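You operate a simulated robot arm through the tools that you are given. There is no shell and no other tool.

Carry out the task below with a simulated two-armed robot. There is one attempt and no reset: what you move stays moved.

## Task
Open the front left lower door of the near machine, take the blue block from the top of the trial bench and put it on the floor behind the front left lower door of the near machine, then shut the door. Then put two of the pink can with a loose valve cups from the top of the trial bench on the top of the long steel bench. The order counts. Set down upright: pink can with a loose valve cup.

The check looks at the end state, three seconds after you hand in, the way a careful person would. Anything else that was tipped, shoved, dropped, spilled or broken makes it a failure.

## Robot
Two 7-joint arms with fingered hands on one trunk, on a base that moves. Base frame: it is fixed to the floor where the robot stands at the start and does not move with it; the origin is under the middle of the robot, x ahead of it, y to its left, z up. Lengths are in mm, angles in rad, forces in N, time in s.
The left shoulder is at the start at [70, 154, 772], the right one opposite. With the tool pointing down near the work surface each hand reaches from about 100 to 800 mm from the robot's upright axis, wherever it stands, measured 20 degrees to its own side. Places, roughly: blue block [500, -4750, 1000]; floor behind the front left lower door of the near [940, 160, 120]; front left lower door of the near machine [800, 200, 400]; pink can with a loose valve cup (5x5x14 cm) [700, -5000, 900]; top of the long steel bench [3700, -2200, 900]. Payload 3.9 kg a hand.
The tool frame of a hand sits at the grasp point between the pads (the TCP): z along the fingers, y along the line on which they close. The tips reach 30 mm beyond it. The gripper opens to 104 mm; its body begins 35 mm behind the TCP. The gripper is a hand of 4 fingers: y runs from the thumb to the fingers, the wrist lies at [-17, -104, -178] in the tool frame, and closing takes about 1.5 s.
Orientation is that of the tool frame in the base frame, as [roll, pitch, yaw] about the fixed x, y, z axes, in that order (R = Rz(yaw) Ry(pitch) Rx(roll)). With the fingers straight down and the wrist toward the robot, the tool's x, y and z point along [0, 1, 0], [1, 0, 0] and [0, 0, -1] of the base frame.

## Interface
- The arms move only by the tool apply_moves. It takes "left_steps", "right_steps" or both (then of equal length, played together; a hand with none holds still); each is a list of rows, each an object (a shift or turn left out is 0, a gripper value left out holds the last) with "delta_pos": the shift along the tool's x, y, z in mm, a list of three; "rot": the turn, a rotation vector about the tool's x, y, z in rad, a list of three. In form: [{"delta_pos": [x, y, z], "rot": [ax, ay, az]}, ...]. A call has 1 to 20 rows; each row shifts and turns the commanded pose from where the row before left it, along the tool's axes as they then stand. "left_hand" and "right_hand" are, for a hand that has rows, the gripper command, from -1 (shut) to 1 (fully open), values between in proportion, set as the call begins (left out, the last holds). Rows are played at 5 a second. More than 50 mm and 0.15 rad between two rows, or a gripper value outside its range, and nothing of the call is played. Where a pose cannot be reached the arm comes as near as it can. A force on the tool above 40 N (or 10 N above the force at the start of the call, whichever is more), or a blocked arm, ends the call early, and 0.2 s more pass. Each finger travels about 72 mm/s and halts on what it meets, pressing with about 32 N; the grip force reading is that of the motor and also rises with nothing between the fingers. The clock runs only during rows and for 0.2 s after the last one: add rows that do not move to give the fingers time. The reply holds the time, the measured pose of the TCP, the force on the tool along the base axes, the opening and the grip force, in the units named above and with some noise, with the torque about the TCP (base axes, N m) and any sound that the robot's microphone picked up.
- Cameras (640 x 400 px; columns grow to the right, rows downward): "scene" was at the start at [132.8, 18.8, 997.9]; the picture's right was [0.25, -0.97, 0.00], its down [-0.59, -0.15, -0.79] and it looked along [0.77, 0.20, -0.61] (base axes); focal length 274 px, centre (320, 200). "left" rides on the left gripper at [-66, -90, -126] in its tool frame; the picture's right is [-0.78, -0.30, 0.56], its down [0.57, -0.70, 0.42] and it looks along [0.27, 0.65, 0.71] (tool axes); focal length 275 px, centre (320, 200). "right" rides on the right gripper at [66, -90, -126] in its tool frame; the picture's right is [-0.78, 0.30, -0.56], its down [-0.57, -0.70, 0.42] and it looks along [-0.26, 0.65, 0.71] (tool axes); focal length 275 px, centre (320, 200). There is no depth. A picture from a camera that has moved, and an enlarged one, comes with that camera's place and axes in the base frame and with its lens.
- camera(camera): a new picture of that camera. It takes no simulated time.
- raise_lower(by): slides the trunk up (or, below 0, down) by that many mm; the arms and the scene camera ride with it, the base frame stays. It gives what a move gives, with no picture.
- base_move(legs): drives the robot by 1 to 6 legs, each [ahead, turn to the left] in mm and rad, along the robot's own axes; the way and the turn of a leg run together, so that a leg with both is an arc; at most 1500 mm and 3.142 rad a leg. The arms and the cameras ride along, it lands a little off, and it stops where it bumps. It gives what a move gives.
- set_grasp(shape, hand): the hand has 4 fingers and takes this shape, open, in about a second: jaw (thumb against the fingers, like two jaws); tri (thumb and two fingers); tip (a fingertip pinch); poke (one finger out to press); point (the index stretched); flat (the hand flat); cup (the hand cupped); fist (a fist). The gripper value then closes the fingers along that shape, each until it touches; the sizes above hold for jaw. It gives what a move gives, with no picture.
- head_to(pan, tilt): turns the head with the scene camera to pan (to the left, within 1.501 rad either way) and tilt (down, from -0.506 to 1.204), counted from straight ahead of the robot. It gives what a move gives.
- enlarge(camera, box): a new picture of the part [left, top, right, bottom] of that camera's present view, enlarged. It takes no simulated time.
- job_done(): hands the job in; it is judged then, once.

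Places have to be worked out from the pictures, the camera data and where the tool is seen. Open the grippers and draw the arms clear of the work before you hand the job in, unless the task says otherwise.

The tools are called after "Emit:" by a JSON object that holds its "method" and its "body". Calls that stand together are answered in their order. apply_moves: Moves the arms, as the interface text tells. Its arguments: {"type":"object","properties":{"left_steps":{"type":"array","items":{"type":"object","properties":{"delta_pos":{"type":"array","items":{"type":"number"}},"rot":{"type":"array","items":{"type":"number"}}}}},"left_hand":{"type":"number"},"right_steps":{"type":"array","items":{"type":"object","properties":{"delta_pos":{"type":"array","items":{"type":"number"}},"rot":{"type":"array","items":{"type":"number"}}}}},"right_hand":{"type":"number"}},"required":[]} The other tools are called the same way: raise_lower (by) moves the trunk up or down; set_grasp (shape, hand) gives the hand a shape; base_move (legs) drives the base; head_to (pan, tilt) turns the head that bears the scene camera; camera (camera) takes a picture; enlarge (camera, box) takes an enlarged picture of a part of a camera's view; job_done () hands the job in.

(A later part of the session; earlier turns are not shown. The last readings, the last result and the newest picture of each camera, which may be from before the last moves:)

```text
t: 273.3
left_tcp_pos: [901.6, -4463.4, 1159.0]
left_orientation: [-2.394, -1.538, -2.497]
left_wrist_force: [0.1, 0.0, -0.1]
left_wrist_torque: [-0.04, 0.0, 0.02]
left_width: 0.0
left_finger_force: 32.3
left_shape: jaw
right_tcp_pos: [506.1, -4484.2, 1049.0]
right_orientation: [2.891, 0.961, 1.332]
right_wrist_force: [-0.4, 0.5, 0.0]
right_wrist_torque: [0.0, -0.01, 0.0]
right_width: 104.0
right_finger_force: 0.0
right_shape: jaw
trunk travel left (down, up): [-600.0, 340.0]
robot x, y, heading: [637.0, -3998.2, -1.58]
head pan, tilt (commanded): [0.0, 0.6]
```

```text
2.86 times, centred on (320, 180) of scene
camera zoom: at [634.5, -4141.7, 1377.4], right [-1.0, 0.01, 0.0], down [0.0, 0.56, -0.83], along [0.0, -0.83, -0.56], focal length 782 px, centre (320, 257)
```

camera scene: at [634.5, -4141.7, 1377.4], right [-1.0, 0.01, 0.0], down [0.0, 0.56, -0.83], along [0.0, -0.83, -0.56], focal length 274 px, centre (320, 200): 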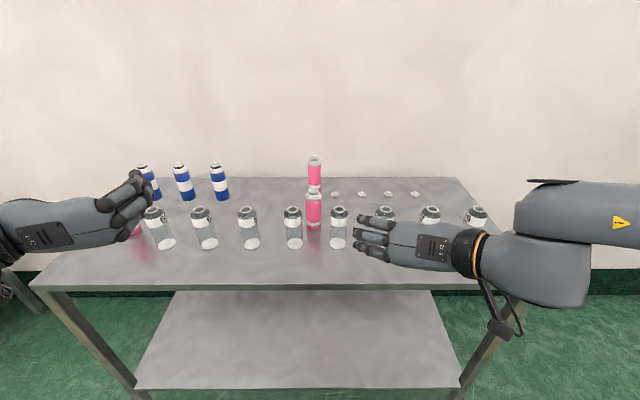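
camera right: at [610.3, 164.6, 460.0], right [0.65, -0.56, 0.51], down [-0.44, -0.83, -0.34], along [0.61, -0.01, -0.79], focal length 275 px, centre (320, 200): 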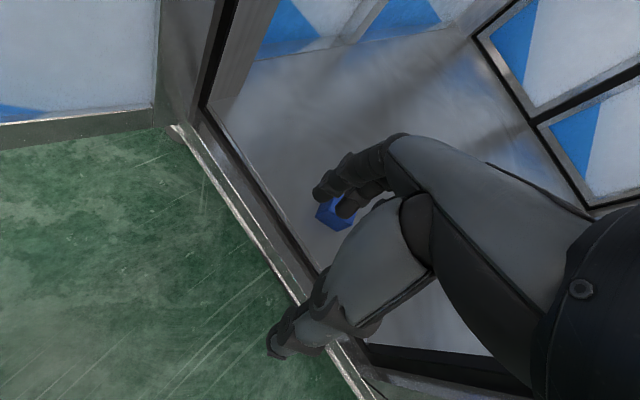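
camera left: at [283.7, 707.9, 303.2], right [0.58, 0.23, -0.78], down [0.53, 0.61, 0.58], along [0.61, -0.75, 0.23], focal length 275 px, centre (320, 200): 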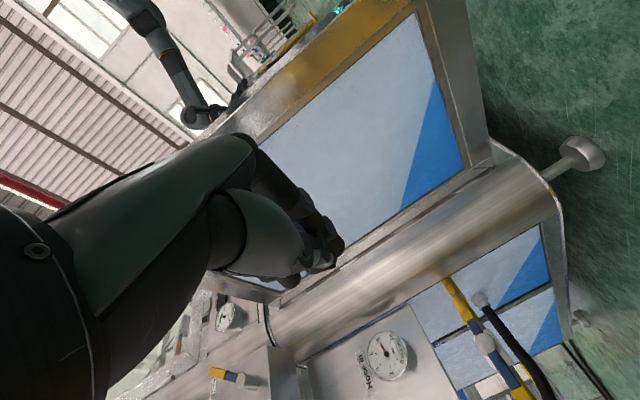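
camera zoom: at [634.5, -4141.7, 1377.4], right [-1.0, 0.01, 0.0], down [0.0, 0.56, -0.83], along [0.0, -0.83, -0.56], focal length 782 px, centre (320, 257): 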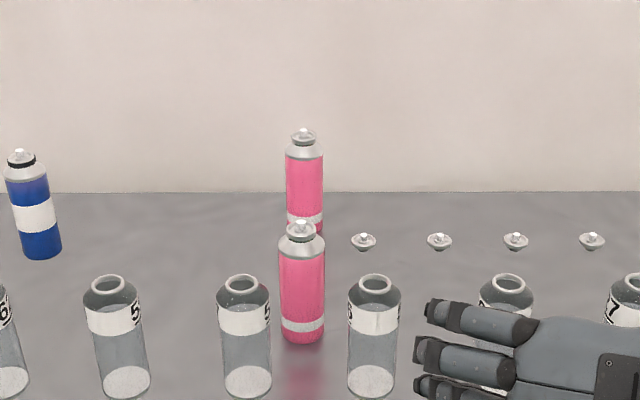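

Measured: front pink can at [655, -4792], back pink can at [655, -5008], pink body up to z≈949, cup tops ≈985. I raise the right hand 40 mm and drive 255 mm closer to the bench.

Emit:
{"method": "apply_moves", "body": {"right_steps": [{"delta_pos": [-32.7, 5.7, -22.2]}]}}

Emit:
{"method": "base_move", "body": {"legs": [[255, 0.009]]}}

Emit:
{"method": "head_to", "body": {"pan": 0.0, "tilt": 0.75}}

Emit:
{"method": "camera", "body": {"camera": "scene"}}

```text
t: 273.7
left_tcp_pos: [902.7, -4463.9, 1157.9]
left_orientation: [-2.433, -1.539, -2.457]
left_wrist_force: [-0.7, 0.3, 0.1]
left_wrist_torque: [0.02, 0.0, -0.04]
left_width: 0.0
left_finger_force: 32.3
left_shape: jaw
right_tcp_pos: [517.8, -4492.9, 1070.3]
right_orientation: [2.894, 0.96, 1.336]
right_wrist_force: [0.6, -0.2, -0.4]
right_wrist_torque: [0.01, -0.01, 0.01]
right_width: 104.0
right_finger_force: 0.0
right_shape: jaw
right hand out of reach, approached as far as the arm can: row 1
trunk travel left (down, up): [-600.0, 340.0]
robot x, y, heading: [636.2, -4001.4, -1.571]
head pan, tilt (commanded): [0.0, 0.6]
```

```text
t: 275.6
left_tcp_pos: [905.1, -4716.9, 1159.1]
left_orientation: [-2.407, -1.538, -2.476]
left_wrist_force: [-0.6, -0.5, 0.0]
left_wrist_torque: [0.01, 0.0, 0.0]
left_width: 0.0
left_finger_force: 32.1
left_shape: jaw
right_tcp_pos: [521.6, -4746.1, 1070.4]
right_orientation: [2.888, 0.96, 1.338]
right_wrist_force: [0.4, 0.1, -0.2]
right_wrist_torque: [0.04, -0.02, -0.02]
right_width: 104.1
right_finger_force: 0.0
right_shape: jaw
trunk travel left (down, up): [-600.0, 340.0]
robot x, y, heading: [638.0, -4253.1, -1.567]
head pan, tilt (commanded): [0.0, 0.6]
```

```text
t: 276.3
left_tcp_pos: [905.4, -4716.2, 1159.2]
left_orientation: [-2.427, -1.538, -2.456]
left_wrist_force: [0.3, 0.0, 0.9]
left_wrist_torque: [0.01, -0.01, 0.0]
left_width: 0.0
left_finger_force: 32.3
left_shape: jaw
right_tcp_pos: [519.8, -4747.9, 1069.7]
right_orientation: [2.89, 0.961, 1.34]
right_wrist_force: [0.1, 0.2, 0.2]
right_wrist_torque: [0.0, 0.01, 0.02]
right_width: 103.9
right_finger_force: 0.0
right_shape: jaw
trunk travel left (down, up): [-600.0, 340.0]
robot x, y, heading: [636.6, -4255.7, -1.566]
head pan, tilt (commanded): [0.0, 0.75]
```

```text
taken
camera scene: at [635.5, -4391.1, 1364.5], right [-1.0, 0.0, 0.0], down [0.0, 0.68, -0.73], along [0.0, -0.73, -0.68], focal length 274 px, centre (320, 200)
```

scene: 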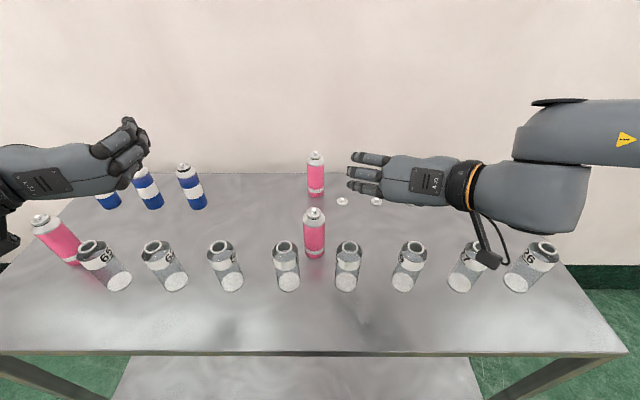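

Positions agree. I extend the right hand high over the bottles to above the back can and bring it to the planned pitch and direction.

Emit:
{"method": "apply_moves", "body": {"right_steps": [{"delta_pos": [-16.6, 19.6, 30.8]}, {"delta_pos": [-16.6, 19.6, 30.8]}, {"delta_pos": [-16.6, 19.6, 30.8]}, {"delta_pos": [-16.6, 19.6, 30.8]}, {"delta_pos": [-16.6, 19.6, 30.8]}, {"delta_pos": [-16.6, 19.6, 30.8]}, {"delta_pos": [-16.6, 19.6, 30.8]}, {"rot": [-0.0572, -0.0171, -0.0922]}, {"rot": [-0.0572, -0.0171, -0.0922]}, {"rot": [-0.0572, -0.0171, -0.0922]}]}}

Emit:
{"method": "camera", "body": {"camera": "scene"}}

Emit:
{"method": "camera", "body": {"camera": "right"}}

```text
t: 278.5
left_tcp_pos: [905.8, -4717.7, 1158.3]
left_orientation: [-2.353, -1.537, -2.532]
left_wrist_force: [-0.4, -0.4, 1.3]
left_wrist_torque: [0.0, -0.02, 0.0]
left_width: 0.0
left_finger_force: 32.3
left_shape: jaw
right_tcp_pos: [654.3, -4994.7, 1065.7]
right_orientation: [-3.139, 1.049, 1.842]
right_wrist_force: [0.8, 0.4, 0.6]
right_wrist_torque: [0.0, 0.01, 0.01]
right_width: 103.5
right_finger_force: 0.1
right_shape: jaw
trunk travel left (down, up): [-600.0, 340.0]
robot x, y, heading: [638.5, -4255.8, -1.567]
head pan, tilt (commanded): [0.0, 0.75]
```

```text
taken
camera scene: at [635.9, -4391.0, 1364.5], right [-1.0, 0.0, 0.0], down [0.0, 0.68, -0.73], along [0.0, -0.73, -0.68], focal length 274 px, centre (320, 200)
```

scene: 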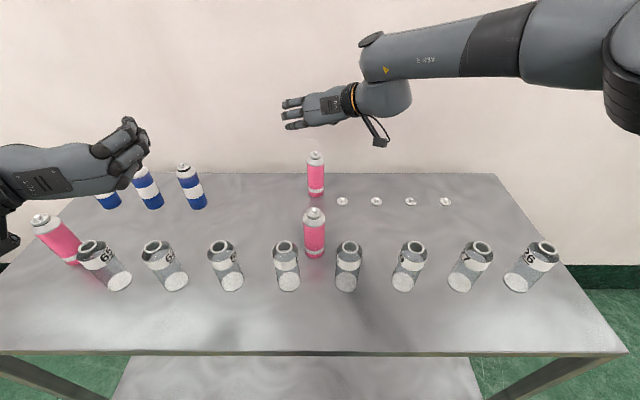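

```text
taken
camera right: at [529.1, -4882.6, 1071.0], right [0.26, 0.17, 0.95], down [-0.5, -0.82, 0.29], along [0.82, -0.55, -0.13], focal length 275 px, centre (320, 200)
```

right: 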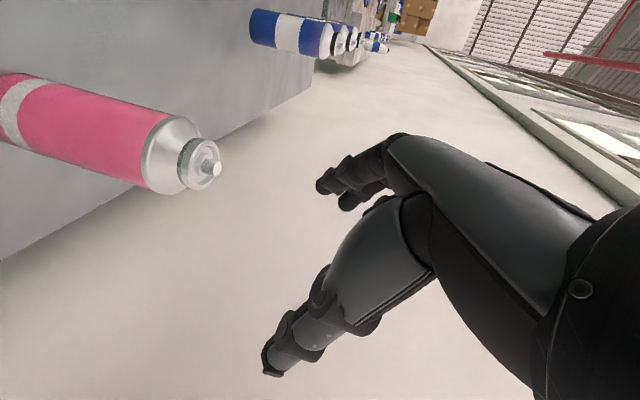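

The views differ by a few centimetres on the back can's y. I zoom in both cameras to pin it down.

Emit:
{"method": "enlarge", "body": {"camera": "scene", "box": [270, 130, 370, 270]}}

Emit:
{"method": "enlarge", "body": {"camera": "right", "box": [0, 50, 240, 210]}}

```text
2.86 times, centred on (320, 200) of scene
camera zoom: at [635.9, -4391.0, 1364.5], right [-1.0, 0.0, 0.0], down [0.0, 0.68, -0.73], along [0.0, -0.73, -0.68], focal length 782 px, centre (320, 200)
```

zoom: 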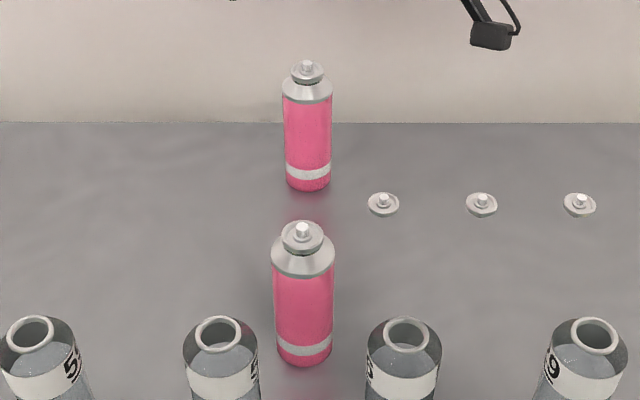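

```text
2.50 times, centred on (120, 130) of right
camera zoom: at [529.1, -4882.6, 1071.0], right [0.26, 0.17, 0.95], down [-0.5, -0.82, 0.29], along [0.82, -0.55, -0.13], focal length 688 px, centre (820, 375)
```

zoom: 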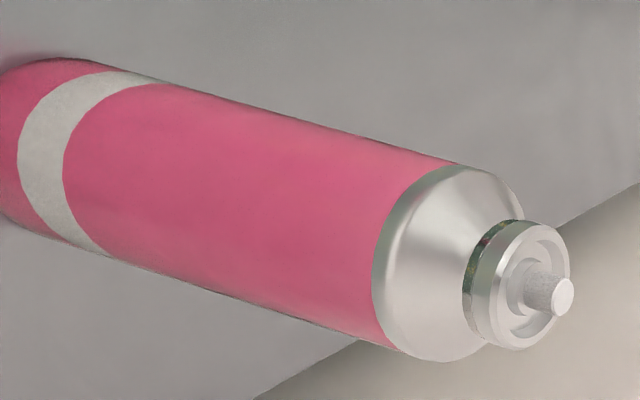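

By the hand camera the back can's axis is near [659, -4968] relative to my hand reading, so the hand is about 38 mm too deep. I shift back by that and take a second view to triangulate.

Emit:
{"method": "apply_moves", "body": {"right_steps": [{"delta_pos": [9.2, 6, -16]}, {"delta_pos": [9.2, 6, -16]}, {"delta_pos": [0, 0, 0]}]}}

Emit:
{"method": "enlarge", "body": {"camera": "right", "box": [0, 50, 320, 260]}}

```text
t: 279.3
left_tcp_pos: [905.8, -4715.7, 1158.5]
left_orientation: [-2.438, -1.538, -2.444]
left_wrist_force: [0.1, -0.3, -1.1]
left_wrist_torque: [-0.01, 0.01, 0.01]
left_width: 0.0
left_finger_force: 31.6
left_shape: jaw
right_tcp_pos: [656.7, -4956.5, 1065.2]
right_orientation: [-3.14, 1.049, 1.841]
right_wrist_force: [-0.6, 0.0, -0.8]
right_wrist_torque: [0.02, -0.03, -0.03]
right_width: 103.8
right_finger_force: 0.1
right_shape: jaw
trunk travel left (down, up): [-600.0, 340.0]
robot x, y, heading: [635.3, -4254.8, -1.567]
head pan, tilt (commanded): [0.0, 0.75]
```

```text
1.90 times, centred on (160, 155) of right
camera zoom: at [531.0, -4843.9, 1071.3], right [0.26, 0.17, 0.95], down [-0.5, -0.82, 0.29], along [0.82, -0.55, -0.13], focal length 524 px, centre (625, 286)
```

zoom: 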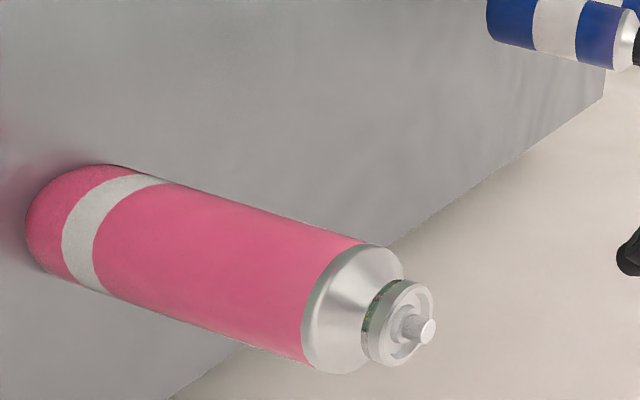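

Triangulated: can axis at [648.5, -4961], stem top z≈992, radius ≈22. I centre the open hand on it and descend half way, then check.

Emit:
{"method": "apply_moves", "body": {"right_steps": [{"delta_pos": [5.4, -9.2, -9.4]}, {"delta_pos": [19.9, 0, 11.5]}, {"delta_pos": [19.9, 0, 11.5]}, {"delta_pos": [19.9, 0, 11.5]}, {"delta_pos": [0, 0, 0]}]}}

Emit:
{"method": "camera", "body": {"camera": "right"}}

Emit:
{"method": "camera", "body": {"camera": "scene"}}

```text
t: 280.5
left_tcp_pos: [906.0, -4716.0, 1158.4]
left_orientation: [-2.429, -1.539, -2.455]
left_wrist_force: [0.3, 0.1, 0.1]
left_wrist_torque: [-0.01, 0.02, -0.01]
left_width: 0.0
left_finger_force: 32.2
left_shape: jaw
right_tcp_pos: [645.6, -4946.6, 995.7]
right_orientation: [-3.138, 1.048, 1.843]
right_wrist_force: [-0.5, -0.4, -0.1]
right_wrist_torque: [-0.02, 0.01, 0.0]
right_width: 103.8
right_finger_force: 0.1
right_shape: jaw
trunk travel left (down, up): [-600.0, 340.0]
robot x, y, heading: [638.9, -4254.4, -1.566]
head pan, tilt (commanded): [0.0, 0.75]
```

```text
taken
camera right: at [519.8, -4834.6, 1001.8], right [0.26, 0.17, 0.95], down [-0.5, -0.82, 0.29], along [0.82, -0.55, -0.13], focal length 275 px, centre (320, 200)
```

right: 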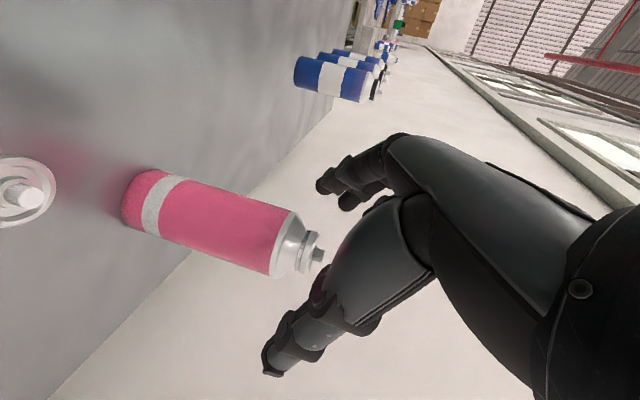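

```text
taken
camera scene: at [636.0, -4390.4, 1364.5], right [-1.0, 0.0, 0.0], down [0.0, 0.68, -0.73], along [0.0, -0.73, -0.68], focal length 274 px, centre (320, 200)
```

scene: 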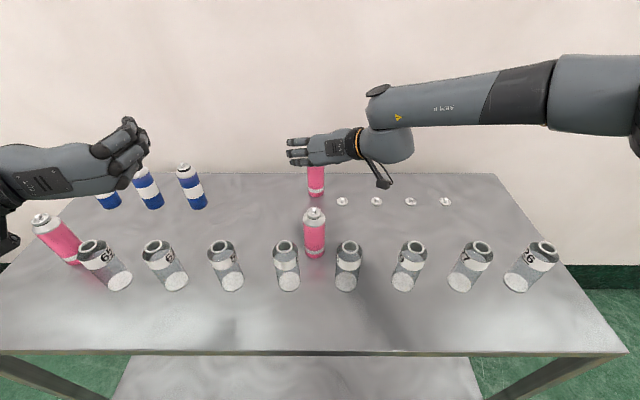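

The cup lies centred between thumb and fingers. I descend the rest to grip height (z≈927).

Emit:
{"method": "apply_moves", "body": {"right_steps": [{"delta_pos": [19.9, 0, 11.5]}, {"delta_pos": [19.9, 0, 11.5]}, {"delta_pos": [19.9, 0, 11.5]}, {"delta_pos": [0, 0, 0]}]}}

Emit:
{"method": "camera", "body": {"camera": "right"}}

Emit:
{"method": "enlarge", "body": {"camera": "scene", "box": [260, 110, 460, 270]}}

```text
t: 281.5
left_tcp_pos: [905.4, -4715.6, 1159.0]
left_orientation: [-2.374, -1.536, -2.509]
left_wrist_force: [-0.3, 0.0, 0.1]
left_wrist_torque: [-0.03, 0.0, 0.01]
left_width: 0.2
left_finger_force: 32.0
left_shape: jaw
right_tcp_pos: [644.3, -4946.9, 927.3]
right_orientation: [-3.137, 1.049, 1.842]
right_wrist_force: [0.5, -0.1, 1.4]
right_wrist_torque: [-0.01, -0.01, 0.06]
right_width: 104.0
right_finger_force: 0.1
right_shape: jaw
trunk travel left (down, up): [-600.0, 340.0]
robot x, y, heading: [636.4, -4253.8, -1.571]
head pan, tilt (commanded): [0.0, 0.75]
```

```text
taken
camera right: at [519.0, -4835.0, 933.0], right [0.26, 0.17, 0.95], down [-0.5, -0.82, 0.29], along [0.82, -0.55, -0.13], focal length 275 px, centre (320, 200)
```

right: 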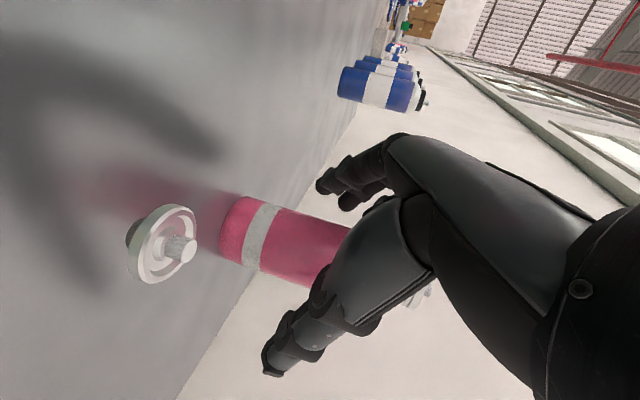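

```text
2.50 times, centred on (360, 190) of scene
camera zoom: at [635.8, -4390.3, 1364.5], right [-1.0, 0.0, 0.0], down [0.0, 0.68, -0.73], along [0.0, -0.73, -0.68], focal length 684 px, centre (220, 225)
```

zoom: 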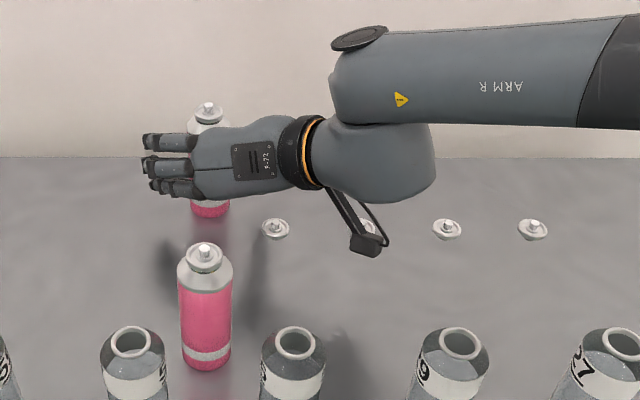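

The can stands between thumb and fingers with its cup clear above. I close the right hand.

Emit:
{"method": "apply_moves", "body": {"right_steps": [{"delta_pos": [0, 0, 0]}, {"delta_pos": [0, 0, 0]}, {"delta_pos": [0, 0, 0]}, {"delta_pos": [0, 0, 0]}, {"delta_pos": [0, 0, 0]}, {"delta_pos": [0, 0, 0]}, {"delta_pos": [0, 0, 0]}, {"delta_pos": [0, 0, 0]}], "right_hand": -1}}

Emit:
{"method": "camera", "body": {"camera": "right"}}

Emit:
{"method": "enlarge", "body": {"camera": "scene", "box": [260, 110, 460, 270]}}

```text
t: 283.3
left_tcp_pos: [905.0, -4716.3, 1159.1]
left_orientation: [-2.379, -1.537, -2.505]
left_wrist_force: [-0.7, -0.5, 0.4]
left_wrist_torque: [-0.02, 0.0, 0.01]
left_width: 0.0
left_finger_force: 32.4
left_shape: jaw
right_tcp_pos: [644.4, -4946.0, 927.9]
right_orientation: [-3.14, 1.048, 1.842]
right_wrist_force: [-0.2, -1.3, 1.0]
right_wrist_torque: [0.01, 0.05, -0.02]
right_width: 37.9
right_finger_force: 32.5
right_shape: jaw
trunk travel left (down, up): [-600.0, 340.0]
robot x, y, heading: [636.3, -4253.5, -1.564]
head pan, tilt (commanded): [0.0, 0.75]
```

```text
taken
camera right: at [518.9, -4835.1, 933.1], right [0.26, 0.17, 0.95], down [-0.5, -0.82, 0.29], along [0.82, -0.55, -0.13], focal length 275 px, centre (320, 200)
```

right: 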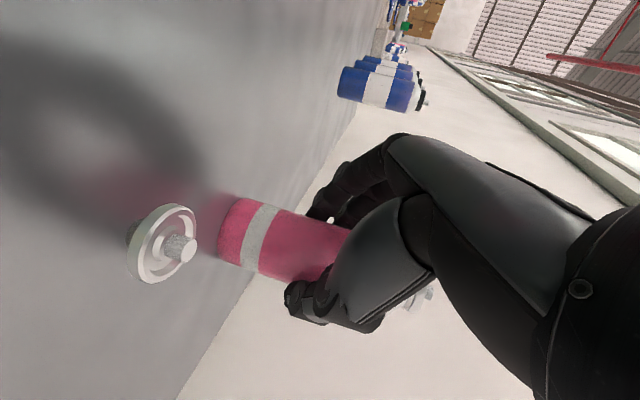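

```text
2.50 times, centred on (360, 190) of scene
camera zoom: at [635.5, -4390.5, 1364.5], right [-1.0, 0.0, 0.0], down [0.0, 0.68, -0.73], along [0.0, -0.73, -0.68], focal length 684 px, centre (220, 225)
```

zoom: 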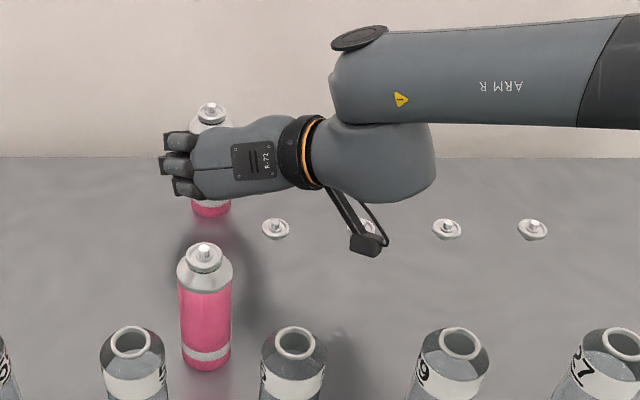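

The fingers hold the can (width 38, 32 N) and it looks upright. I lift it slowly straight up.

Emit:
{"method": "apply_moves", "body": {"right_steps": [{"delta_pos": [-4.3, 0, -2.5]}, {"delta_pos": [-4.3, 0, -2.5]}, {"delta_pos": [-8.67, 0, -5]}, {"delta_pos": [-8.67, 0, -5]}, {"delta_pos": [-8.67, 0, -5]}, {"delta_pos": [0, 0, 0]}]}}

Emit:
{"method": "camera", "body": {"camera": "right"}}

Emit:
{"method": "enlarge", "body": {"camera": "scene", "box": [260, 90, 460, 250]}}

```text
t: 284.7
left_tcp_pos: [904.7, -4715.6, 1159.3]
left_orientation: [-2.404, -1.537, -2.479]
left_wrist_force: [-0.3, -0.3, -0.9]
left_wrist_torque: [0.02, 0.0, -0.01]
left_width: 0.0
left_finger_force: 32.0
left_shape: jaw
right_tcp_pos: [645.4, -4948.2, 967.8]
right_orientation: [3.138, 1.049, 1.836]
right_wrist_force: [0.0, -0.6, -0.2]
right_wrist_torque: [0.02, -0.01, -0.02]
right_width: 37.7
right_finger_force: 32.0
right_shape: jaw
trunk travel left (down, up): [-600.0, 340.0]
robot x, y, heading: [637.1, -4253.7, -1.566]
head pan, tilt (commanded): [0.0, 0.75]
```

```text
taken
camera right: at [519.2, -4835.7, 973.7], right [0.26, 0.17, 0.95], down [-0.5, -0.82, 0.28], along [0.82, -0.55, -0.13], focal length 275 px, centre (320, 200)
```

right: 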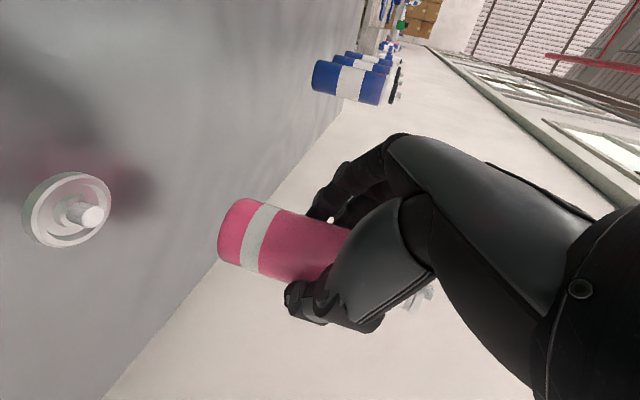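

```text
2.50 times, centred on (360, 170) of scene
camera zoom: at [635.5, -4390.9, 1364.5], right [-1.0, 0.0, 0.0], down [0.0, 0.68, -0.73], along [0.0, -0.73, -0.68], focal length 684 px, centre (220, 275)
```

zoom: 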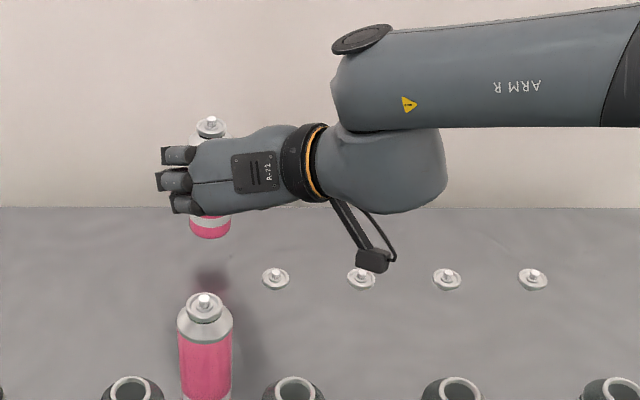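

The can hangs upright with its cup in place. I lift it on to travel height.

Emit:
{"method": "apply_moves", "body": {"right_steps": [{"delta_pos": [-13, 0, -7.5]}, {"delta_pos": [-13, 0, -7.5]}, {"delta_pos": [-13, 0, -7.5]}, {"delta_pos": [-13, 0, -7.5]}, {"delta_pos": [-13, 0, -7.5]}, {"delta_pos": [-13, 0, -7.5]}, {"delta_pos": [-13, 0, -7.5]}, {"delta_pos": [-13, 0, -7.5]}, {"delta_pos": [-13, 0, -7.5]}, {"delta_pos": [-8, 0, -5]}]}}

Emit:
{"method": "camera", "body": {"camera": "scene"}}

```text
t: 286.9
left_tcp_pos: [906.1, -4716.0, 1159.0]
left_orientation: [-2.457, -1.538, -2.427]
left_wrist_force: [-0.3, 0.3, 0.9]
left_wrist_torque: [0.01, 0.0, -0.01]
left_width: 0.0
left_finger_force: 32.0
left_shape: jaw
right_tcp_pos: [644.5, -4946.5, 1112.2]
right_orientation: [-3.14, 1.05, 1.841]
right_wrist_force: [0.0, -0.5, -1.1]
right_wrist_torque: [-0.01, 0.0, -0.01]
right_width: 37.6
right_finger_force: 32.1
right_shape: jaw
trunk travel left (down, up): [-600.0, 340.0]
robot x, y, heading: [632.7, -4258.0, -1.569]
head pan, tilt (commanded): [0.0, 0.75]
```

```text
taken
camera scene: at [635.7, -4390.5, 1364.5], right [-1.0, 0.0, 0.0], down [0.0, 0.68, -0.73], along [0.0, -0.73, -0.68], focal length 274 px, centre (320, 200)
```

scene: 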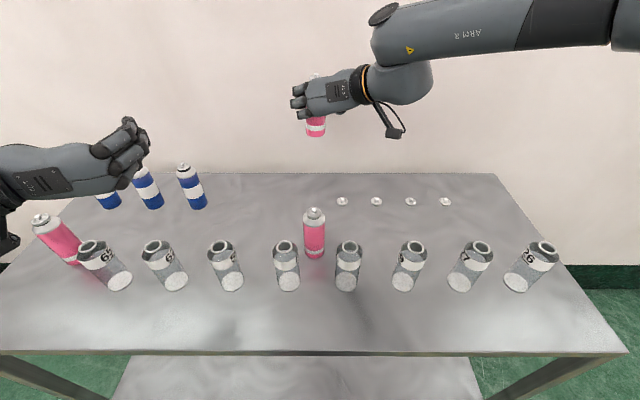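

Next I take the left-end can with the left hand, as nothing stands in front of it. I bring the held can back toward the body, back away from the bench, shift 330 mm to the left and return.

Emit:
{"method": "apply_moves", "body": {"right_steps": [{"delta_pos": [11.5, -13.3, -19.9]}, {"delta_pos": [11.5, -13.3, -19.9]}, {"delta_pos": [11.5, -13.3, -19.9]}, {"delta_pos": [11.5, -13.3, -19.9]}, {"delta_pos": [11.5, -13.3, -19.9]}, {"delta_pos": [11.5, -13.3, -19.9]}, {"delta_pos": [11.5, -13.3, -19.9]}, {"delta_pos": [11.5, -13.3, -19.9]}]}}

Emit:
{"method": "base_move", "body": {"legs": [[-250, 0], [0, 1.571], [330, 0], [0, -1.571]]}}

Emit:
{"method": "head_to", "body": {"pan": 0.2, "tilt": 0.6}}

Emit:
{"method": "camera", "body": {"camera": "scene"}}

Emit:
{"method": "camera", "body": {"camera": "right"}}

```text
t: 288.7
left_tcp_pos: [905.3, -4716.9, 1158.1]
left_orientation: [-2.407, -1.537, -2.475]
left_wrist_force: [-0.4, -0.8, -1.0]
left_wrist_torque: [-0.02, -0.02, 0.02]
left_width: 0.0
left_finger_force: 32.7
left_shape: jaw
right_tcp_pos: [501.9, -4807.9, 1106.0]
right_orientation: [-3.141, 1.049, 1.839]
right_wrist_force: [0.0, -0.8, 0.1]
right_wrist_torque: [0.02, 0.02, 0.02]
right_width: 37.4
right_finger_force: 31.9
right_shape: jaw
right hand out of reach, approached as far as the arm can: row 8
trunk travel left (down, up): [-600.0, 340.0]
robot x, y, heading: [637.1, -4253.2, -1.568]
head pan, tilt (commanded): [0.0, 0.75]
```

```text
t: 299.9
left_tcp_pos: [1226.0, -4472.2, 1158.3]
left_orientation: [-2.402, -1.537, -2.497]
left_wrist_force: [0.8, 0.3, 0.2]
left_wrist_torque: [0.0, 0.0, 0.0]
left_width: 0.0
left_finger_force: 32.2
left_shape: jaw
right_tcp_pos: [821.8, -4555.8, 1106.8]
right_orientation: [3.141, 1.05, 1.823]
right_wrist_force: [-0.2, 0.5, -0.9]
right_wrist_torque: [-0.01, -0.01, -0.01]
right_width: 37.4
right_finger_force: 32.1
right_shape: jaw
trunk travel left (down, up): [-600.0, 340.0]
robot x, y, heading: [966.8, -4003.4, -1.578]
head pan, tilt (commanded): [0.0, 0.75]
```

```text
t: 300.7
left_tcp_pos: [1225.5, -4471.3, 1157.8]
left_orientation: [-2.392, -1.539, -2.507]
left_wrist_force: [-0.9, -0.2, 0.0]
left_wrist_torque: [0.0, 0.03, 0.01]
left_width: 0.3
left_finger_force: 32.0
left_shape: jaw
right_tcp_pos: [822.1, -4556.5, 1107.0]
right_orientation: [3.14, 1.051, 1.822]
right_wrist_force: [0.6, -0.4, -0.1]
right_wrist_torque: [-0.03, -0.01, -0.04]
right_width: 37.4
right_finger_force: 32.2
right_shape: jaw
trunk travel left (down, up): [-600.0, 340.0]
robot x, y, heading: [958.2, -4004.6, -1.582]
head pan, tilt (commanded): [0.201, 0.6]
```

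```text
taken
camera scene: at [978.8, -4145.2, 1377.3], right [-0.98, -0.19, 0.0], down [-0.11, 0.56, -0.82], along [0.15, -0.81, -0.57], focal length 274 px, centre (320, 200)
```

scene: 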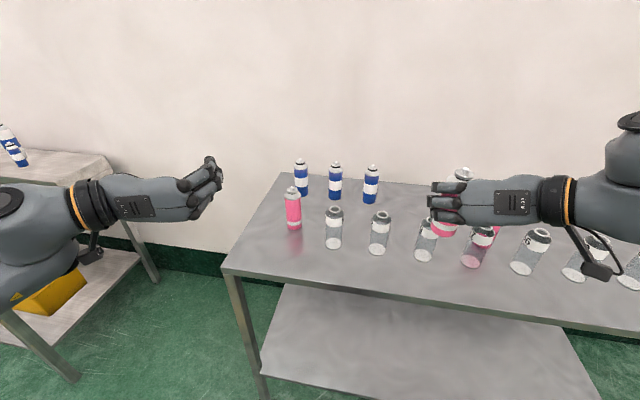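

```text
taken
camera right: at [698.0, -4442.8, 1112.1], right [0.26, 0.17, 0.95], down [-0.52, -0.81, 0.29], along [0.82, -0.56, -0.13], focal length 275 px, centre (320, 200)
```

right: 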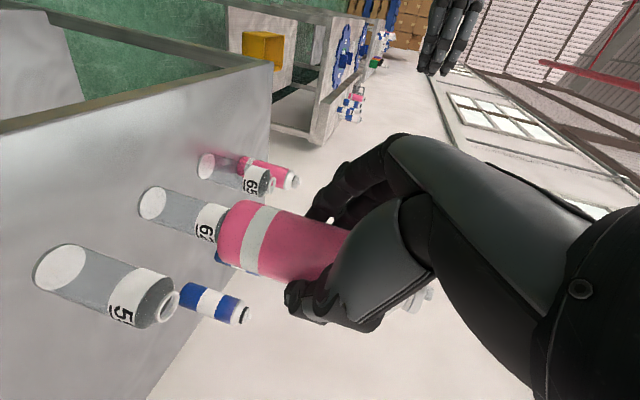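

The held can is steady. I zoom in on the left-end can to measure it.

Emit:
{"method": "enlarge", "body": {"camera": "scene", "box": [230, 140, 390, 270]}}

```text
3.08 times, centred on (310, 205) of scene
camera zoom: at [978.8, -4145.2, 1377.3], right [-0.98, -0.19, 0.0], down [-0.11, 0.56, -0.82], along [0.15, -0.81, -0.57], focal length 842 px, centre (351, 185)
```

zoom: 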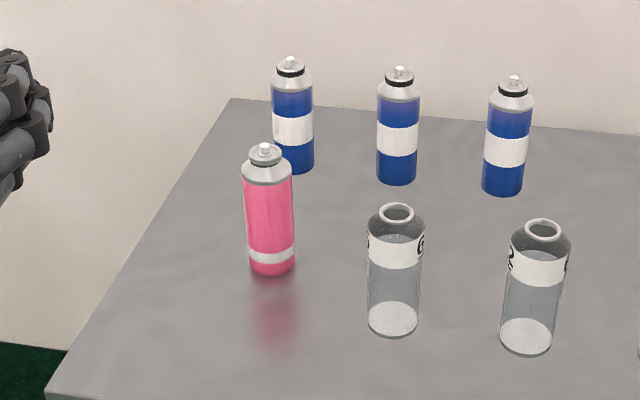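

The left-end can's axis is about [1170, -4742]. I drive 245 mm up to the bench, and tilt the open left hand 30° down, pointing straight ahead.

Emit:
{"method": "base_move", "body": {"legs": [[245, 0.01]]}}

Emit:
{"method": "apply_moves", "body": {"left_steps": [{"rot": [0.0875, 0, 0]}, {"rot": [0.0875, 0, 0]}, {"rot": [0, -0.125, 0]}, {"rot": [0, -0.125, 0]}, {"rot": [0, -0.125, 0]}, {"rot": [0, -0.125, 0]}], "left_hand": 1}}

Emit:
{"method": "head_to", "body": {"pan": 0.3, "tilt": 0.75}}

Emit:
{"method": "camera", "body": {"camera": "scene"}}

Emit:
{"method": "camera", "body": {"camera": "left"}}

```text
t: 302.5
left_tcp_pos: [1229.2, -4712.9, 1158.9]
left_orientation: [-2.39, -1.538, -2.498]
left_wrist_force: [0.3, 0.1, -0.4]
left_wrist_torque: [0.0, -0.02, 0.01]
left_width: 0.0
left_finger_force: 32.2
left_shape: jaw
right_tcp_pos: [825.9, -4802.7, 1106.7]
right_orientation: [-3.139, 1.05, 1.837]
right_wrist_force: [0.1, 0.7, -0.5]
right_wrist_torque: [0.03, 0.0, 0.02]
right_width: 37.6
right_finger_force: 32.2
right_shape: jaw
trunk travel left (down, up): [-600.0, 340.0]
robot x, y, heading: [963.6, -4252.0, -1.57]
head pan, tilt (commanded): [0.201, 0.6]
```

```text
t: 303.9
left_tcp_pos: [1227.8, -4715.1, 1158.4]
left_orientation: [-3.085, -1.047, -1.622]
left_wrist_force: [-0.3, -0.5, 0.2]
left_wrist_torque: [-0.01, -0.03, 0.01]
left_width: 103.5
left_finger_force: 0.0
left_shape: jaw
right_tcp_pos: [824.8, -4805.1, 1106.2]
right_orientation: [3.141, 1.051, 1.834]
right_wrist_force: [0.2, -0.3, -0.2]
right_wrist_torque: [-0.01, 0.0, -0.05]
right_width: 37.4
right_finger_force: 32.1
right_shape: jaw
trunk travel left (down, up): [-600.0, 340.0]
robot x, y, heading: [962.5, -4250.3, -1.576]
head pan, tilt (commanded): [0.201, 0.6]
```

```text
t: 304.6
left_tcp_pos: [1228.8, -4713.9, 1159.0]
left_orientation: [-3.086, -1.05, -1.619]
left_wrist_force: [-0.2, -0.4, 0.4]
left_wrist_torque: [0.03, 0.01, -0.01]
left_width: 103.9
left_finger_force: 0.0
left_shape: jaw
right_tcp_pos: [826.4, -4805.2, 1106.6]
right_orientation: [3.14, 1.05, 1.832]
right_wrist_force: [0.2, 0.4, -0.8]
right_wrist_torque: [0.03, -0.02, -0.02]
right_width: 37.6
right_finger_force: 31.6
right_shape: jaw
trunk travel left (down, up): [-600.0, 340.0]
robot x, y, heading: [965.0, -4253.5, -1.572]
head pan, tilt (commanded): [0.3, 0.75]
```

```text
taken
camera scene: at [985.4, -4383.2, 1364.6], right [-0.96, -0.29, 0.0], down [-0.2, 0.65, -0.73], along [0.21, -0.7, -0.68], focal length 274 px, centre (320, 200)
```

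scene: 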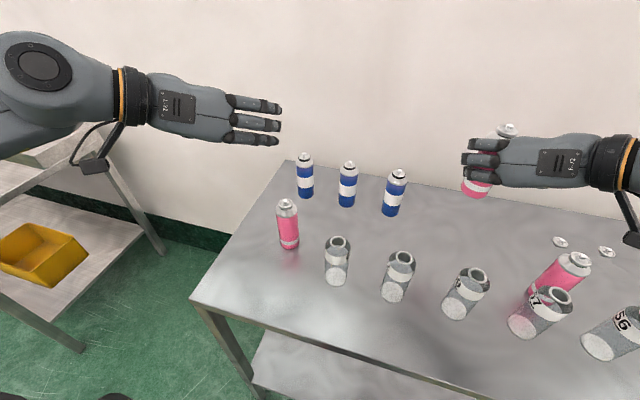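

```text
taken
camera left: at [1319.3, -4573.3, 1164.9], right [0.32, -0.1, -0.94], down [0.69, -0.65, 0.3], along [-0.65, -0.75, -0.14], focal length 275 px, centre (320, 200)
```

left: 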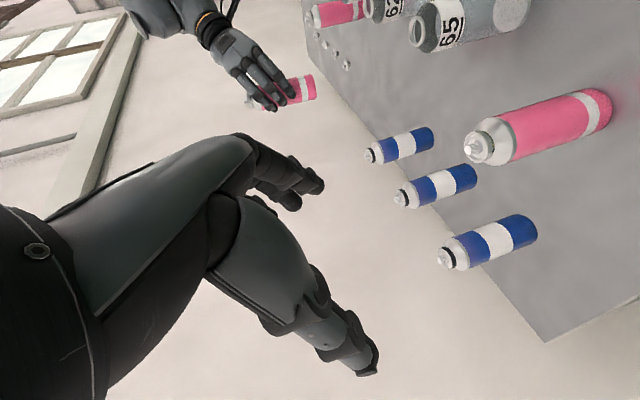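

Both views put the can near [1175, -4738]. I move the left hand above it at z≈1065 and take a second look for triangulation.

Emit:
{"method": "enlarge", "body": {"camera": "left", "box": [440, 60, 640, 190]}}

Emit:
{"method": "apply_moves", "body": {"left_steps": [{"delta_pos": [-24.9, 18.9, 18.5]}, {"delta_pos": [-24.9, 18.9, 18.5]}, {"delta_pos": [-24.9, 18.9, 18.5]}, {"delta_pos": [0, 0, 0]}]}}

Emit:
{"method": "camera", "body": {"camera": "left"}}

Emit:
{"method": "camera", "body": {"camera": "scene"}}

```text
3.08 times, centred on (540, 125) of left
camera zoom: at [1319.3, -4573.3, 1164.9], right [0.32, -0.1, -0.94], down [0.69, -0.65, 0.3], along [-0.65, -0.75, -0.14], focal length 847 px, centre (-357, 431)
```

zoom: 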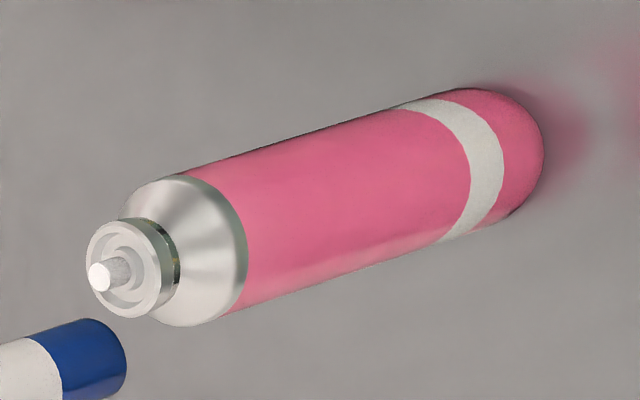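

```text
t: 305.6
left_tcp_pos: [1174.8, -4724.4, 1064.9]
left_orientation: [-3.088, -1.05, -1.62]
left_wrist_force: [0.0, 0.6, 0.0]
left_wrist_torque: [-0.02, -0.01, 0.01]
left_width: 103.8
left_finger_force: 0.2
left_shape: jaw
right_tcp_pos: [826.5, -4803.9, 1106.4]
right_orientation: [-3.141, 1.05, 1.836]
right_wrist_force: [0.2, 0.0, 0.3]
right_wrist_torque: [0.02, -0.02, -0.02]
right_width: 37.5
right_finger_force: 32.2
right_shape: jaw
trunk travel left (down, up): [-600.0, 340.0]
robot x, y, heading: [964.5, -4249.9, -1.571]
head pan, tilt (commanded): [0.3, 0.75]
```

```text
taken
camera left: at [1265.2, -4583.4, 1070.7], right [0.32, -0.1, -0.94], down [0.69, -0.65, 0.3], along [-0.65, -0.75, -0.14], focal length 275 px, centre (320, 200)
```

left: 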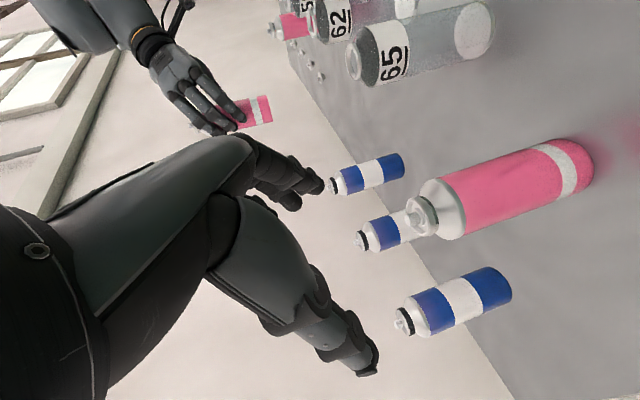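

```text
taken
camera scene: at [985.6, -4382.8, 1364.5], right [-0.96, -0.29, 0.0], down [-0.2, 0.65, -0.73], along [0.21, -0.7, -0.68], focal length 274 px, centre (320, 200)
```

scene: 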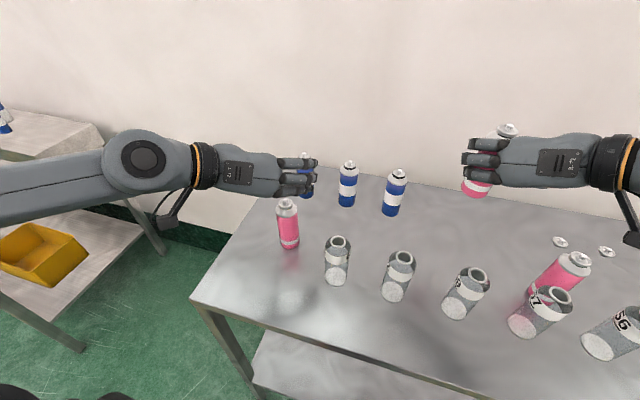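

I zoom in on the can top in this second view for a better estimate.

Emit:
{"method": "enlarge", "body": {"camera": "left", "box": [380, 130, 600, 270]}}

Emit:
{"method": "enlarge", "body": {"camera": "scene", "box": [240, 140, 360, 260]}}

```text
2.86 times, centred on (490, 200) of left
camera zoom: at [1265.2, -4583.4, 1070.7], right [0.32, -0.1, -0.94], down [0.69, -0.65, 0.3], along [-0.65, -0.75, -0.14], focal length 786 px, centre (-166, 200)
```

zoom: 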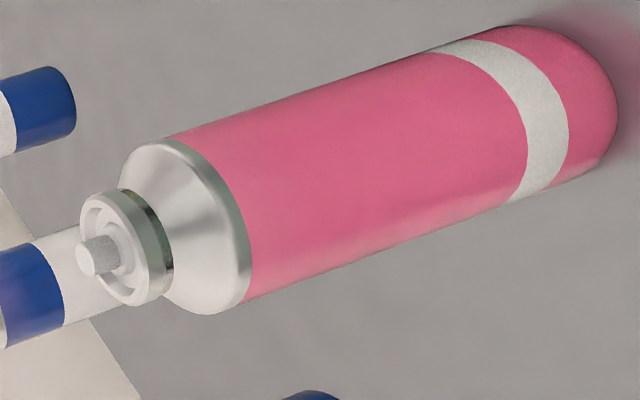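

```text
3.33 times, centred on (300, 200) of scene
camera zoom: at [985.6, -4382.8, 1364.5], right [-0.96, -0.29, 0.0], down [-0.2, 0.65, -0.73], along [0.21, -0.7, -0.68], focal length 913 px, centre (387, 200)
```

zoom: 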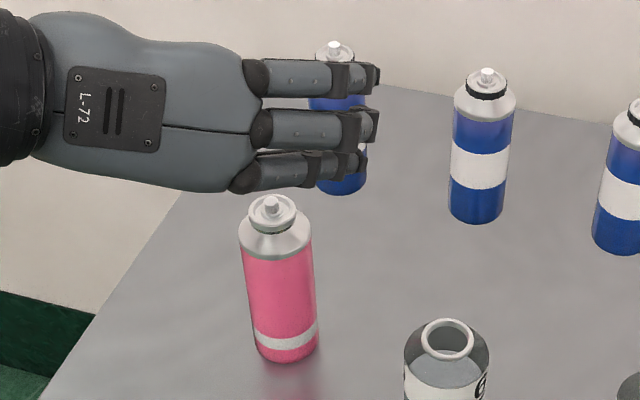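

Both views agree: axis ≈[1172, -4742], stem ≈991. I centre and descend half way.

Emit:
{"method": "apply_moves", "body": {"left_steps": [{"delta_pos": [2.4, 3, 4]}, {"delta_pos": [-19.95, 0.64, 11.43]}, {"delta_pos": [-19.95, 0.64, 11.43]}, {"delta_pos": [-19.95, 0.64, 11.43]}, {"delta_pos": [0, 0, 0]}]}}

Emit:
{"method": "camera", "body": {"camera": "left"}}

Emit:
{"method": "enlarge", "body": {"camera": "scene", "box": [160, 120, 400, 290]}}

```text
t: 306.8
left_tcp_pos: [1170.9, -4728.6, 995.3]
left_orientation: [-3.088, -1.051, -1.617]
left_wrist_force: [-0.8, -0.7, 0.2]
left_wrist_torque: [0.01, 0.02, 0.02]
left_width: 103.7
left_finger_force: 0.2
left_shape: jaw
right_tcp_pos: [826.1, -4802.4, 1106.2]
right_orientation: [-3.141, 1.048, 1.834]
right_wrist_force: [-0.7, -0.7, -0.6]
right_wrist_torque: [0.02, 0.0, 0.0]
right_width: 37.2
right_finger_force: 31.8
right_shape: jaw
trunk travel left (down, up): [-600.0, 340.0]
robot x, y, heading: [964.9, -4251.7, -1.572]
head pan, tilt (commanded): [0.3, 0.75]
```

```text
taken
camera left: at [1261.7, -4588.5, 1001.9], right [0.32, -0.1, -0.94], down [0.69, -0.65, 0.3], along [-0.65, -0.75, -0.14], focal length 275 px, centre (320, 200)
```

left: 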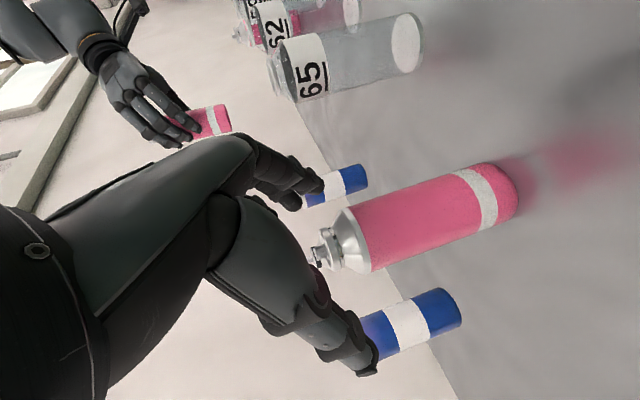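

```text
2.35 times, centred on (280, 205) of scene
camera zoom: at [985.3, -4383.0, 1364.5], right [-0.96, -0.29, 0.0], down [-0.2, 0.65, -0.73], along [0.21, -0.7, -0.68], focal length 644 px, centre (414, 188)
```

zoom: 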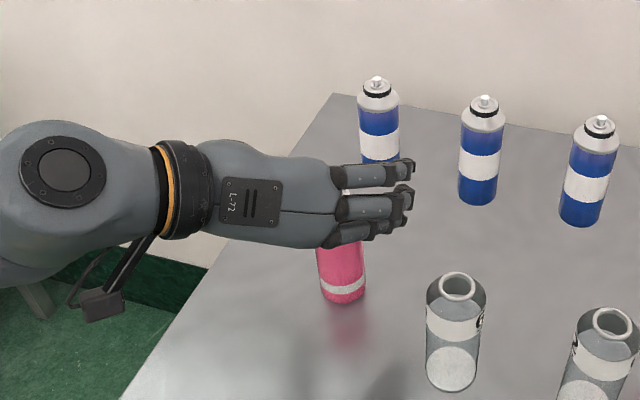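

The cup sits centred between thumb and fingers. I descend to grip height.

Emit:
{"method": "apply_moves", "body": {"left_steps": [{"delta_pos": [-19.95, 0.64, 11.43]}, {"delta_pos": [-19.95, 0.64, 11.43]}, {"delta_pos": [-19.95, 0.64, 11.43]}, {"delta_pos": [0, 0, 0]}]}}

Emit:
{"method": "camera", "body": {"camera": "left"}}

```text
t: 307.8
left_tcp_pos: [1171.1, -4729.4, 925.3]
left_orientation: [-3.086, -1.05, -1.622]
left_wrist_force: [0.7, 0.5, 0.2]
left_wrist_torque: [-0.02, -0.01, 0.0]
left_width: 103.8
left_finger_force: 0.1
left_shape: jaw
right_tcp_pos: [825.9, -4803.2, 1106.3]
right_orientation: [3.141, 1.047, 1.833]
right_wrist_force: [-0.5, 0.4, -0.1]
right_wrist_torque: [-0.02, 0.0, 0.02]
right_width: 37.2
right_finger_force: 31.7
right_shape: jaw
trunk travel left (down, up): [-600.0, 340.0]
robot x, y, heading: [961.8, -4250.8, -1.574]
head pan, tilt (commanded): [0.3, 0.75]
```

```text
taken
camera left: at [1261.7, -4589.4, 932.1], right [0.32, -0.1, -0.94], down [0.69, -0.65, 0.3], along [-0.65, -0.75, -0.14], focal length 275 px, centre (320, 200)
```

left: 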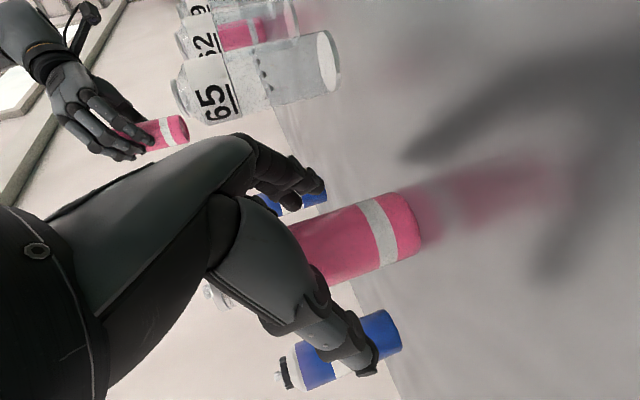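

The view mirrors the first grasp. I close the left hand.

Emit:
{"method": "apply_moves", "body": {"left_steps": [{"delta_pos": [0, 0, 0]}, {"delta_pos": [0, 0, 0]}, {"delta_pos": [0, 0, 0]}, {"delta_pos": [0, 0, 0]}, {"delta_pos": [0, 0, 0]}, {"delta_pos": [0, 0, 0]}, {"delta_pos": [0, 0, 0]}, {"delta_pos": [0, 0, 0]}], "left_hand": -1}}

Emit:
{"method": "camera", "body": {"camera": "left"}}

Emit:
{"method": "enlarge", "body": {"camera": "scene", "box": [160, 120, 400, 290]}}

```text
t: 309.6
left_tcp_pos: [1171.5, -4729.8, 925.8]
left_orientation: [-3.094, -1.05, -1.614]
left_wrist_force: [0.1, 1.0, 0.6]
left_wrist_torque: [0.05, 0.01, 0.0]
left_width: 36.3
left_finger_force: 32.3
left_shape: jaw
right_tcp_pos: [826.0, -4803.7, 1106.6]
right_orientation: [-3.141, 1.046, 1.834]
right_wrist_force: [-0.8, 0.3, -0.1]
right_wrist_torque: [0.05, -0.01, -0.02]
right_width: 37.2
right_finger_force: 32.1
right_shape: jaw
trunk travel left (down, up): [-600.0, 340.0]
robot x, y, heading: [965.7, -4248.2, -1.572]
head pan, tilt (commanded): [0.3, 0.75]
```

```text
taken
camera left: at [1261.8, -4589.4, 932.3], right [0.32, -0.1, -0.94], down [0.69, -0.65, 0.3], along [-0.65, -0.75, -0.14], focal length 275 px, centre (320, 200)
```

left: 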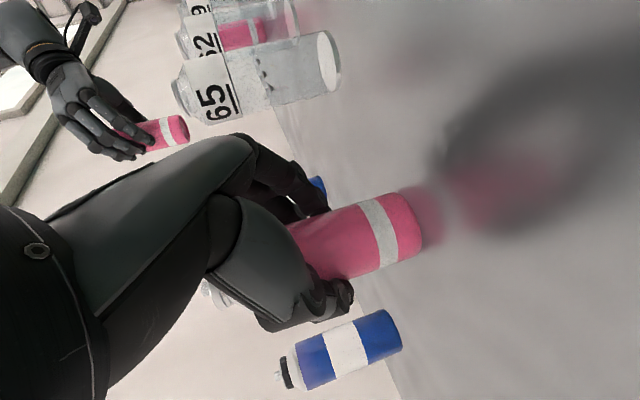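

```text
2.35 times, centred on (280, 205) of scene
camera zoom: at [985.4, -4383.1, 1364.5], right [-0.96, -0.29, 0.0], down [-0.2, 0.65, -0.73], along [0.21, -0.7, -0.68], focal length 644 px, centre (414, 188)
```

zoom: 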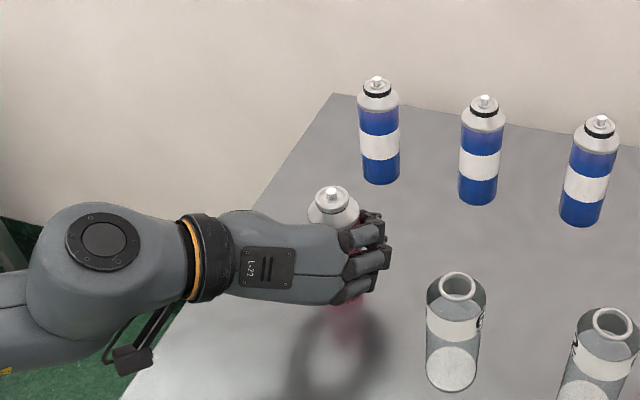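

Gripped (width 36, 32 N), upright with the cup on. I lift slowly.

Emit:
{"method": "apply_moves", "body": {"left_steps": [{"delta_pos": [4.3, -0.14, -2.5]}, {"delta_pos": [4.3, -0.14, -2.5]}, {"delta_pos": [8.67, -0.28, -4.97]}, {"delta_pos": [8.67, -0.28, -4.97]}, {"delta_pos": [8.67, -0.28, -4.97]}, {"delta_pos": [13, -0.4, -7.5]}, {"delta_pos": [13, -0.4, -7.5]}, {"delta_pos": [13, -0.4, -7.5]}, {"delta_pos": [13, -0.4, -7.5]}, {"delta_pos": [13, -0.4, -7.5]}, {"delta_pos": [13, -0.4, -7.5]}, {"delta_pos": [13, -0.4, -7.5]}, {"delta_pos": [13, -0.4, -7.5]}, {"delta_pos": [13, -0.4, -7.5]}, {"delta_pos": [8.67, -0.28, -4.97]}]}}

Emit:
{"method": "camera", "body": {"camera": "left"}}

Emit:
{"method": "camera", "body": {"camera": "scene"}}

```text
t: 312.8
left_tcp_pos: [1171.4, -4728.2, 1112.3]
left_orientation: [-3.089, -1.049, -1.617]
left_wrist_force: [-0.7, -0.4, -0.7]
left_wrist_torque: [-0.03, -0.03, 0.0]
left_width: 36.1
left_finger_force: 31.8
left_shape: jaw
right_tcp_pos: [825.6, -4803.9, 1106.3]
right_orientation: [3.139, 1.05, 1.832]
right_wrist_force: [-0.2, -0.2, -1.1]
right_wrist_torque: [0.03, -0.01, 0.01]
right_width: 37.5
right_finger_force: 31.9
right_shape: jaw
trunk travel left (down, up): [-600.0, 340.0]
robot x, y, heading: [959.4, -4255.3, -1.571]
head pan, tilt (commanded): [0.3, 0.75]
```

```text
taken
camera left: at [1262.3, -4588.4, 1118.6], right [0.32, -0.1, -0.94], down [0.69, -0.65, 0.3], along [-0.65, -0.75, -0.14], focal length 275 px, centre (320, 200)
```

left: 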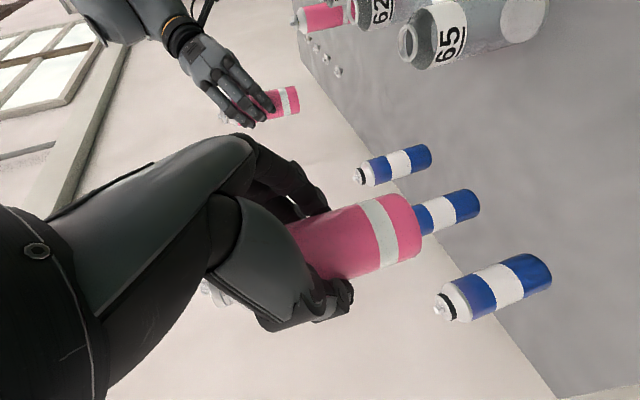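

```text
taken
camera scene: at [985.4, -4383.3, 1364.5], right [-0.96, -0.29, 0.0], down [-0.2, 0.65, -0.73], along [0.21, -0.7, -0.68], focal length 274 px, centre (320, 200)
```

scene: 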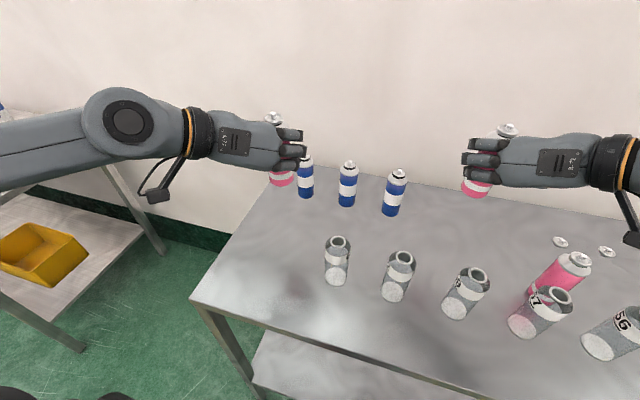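

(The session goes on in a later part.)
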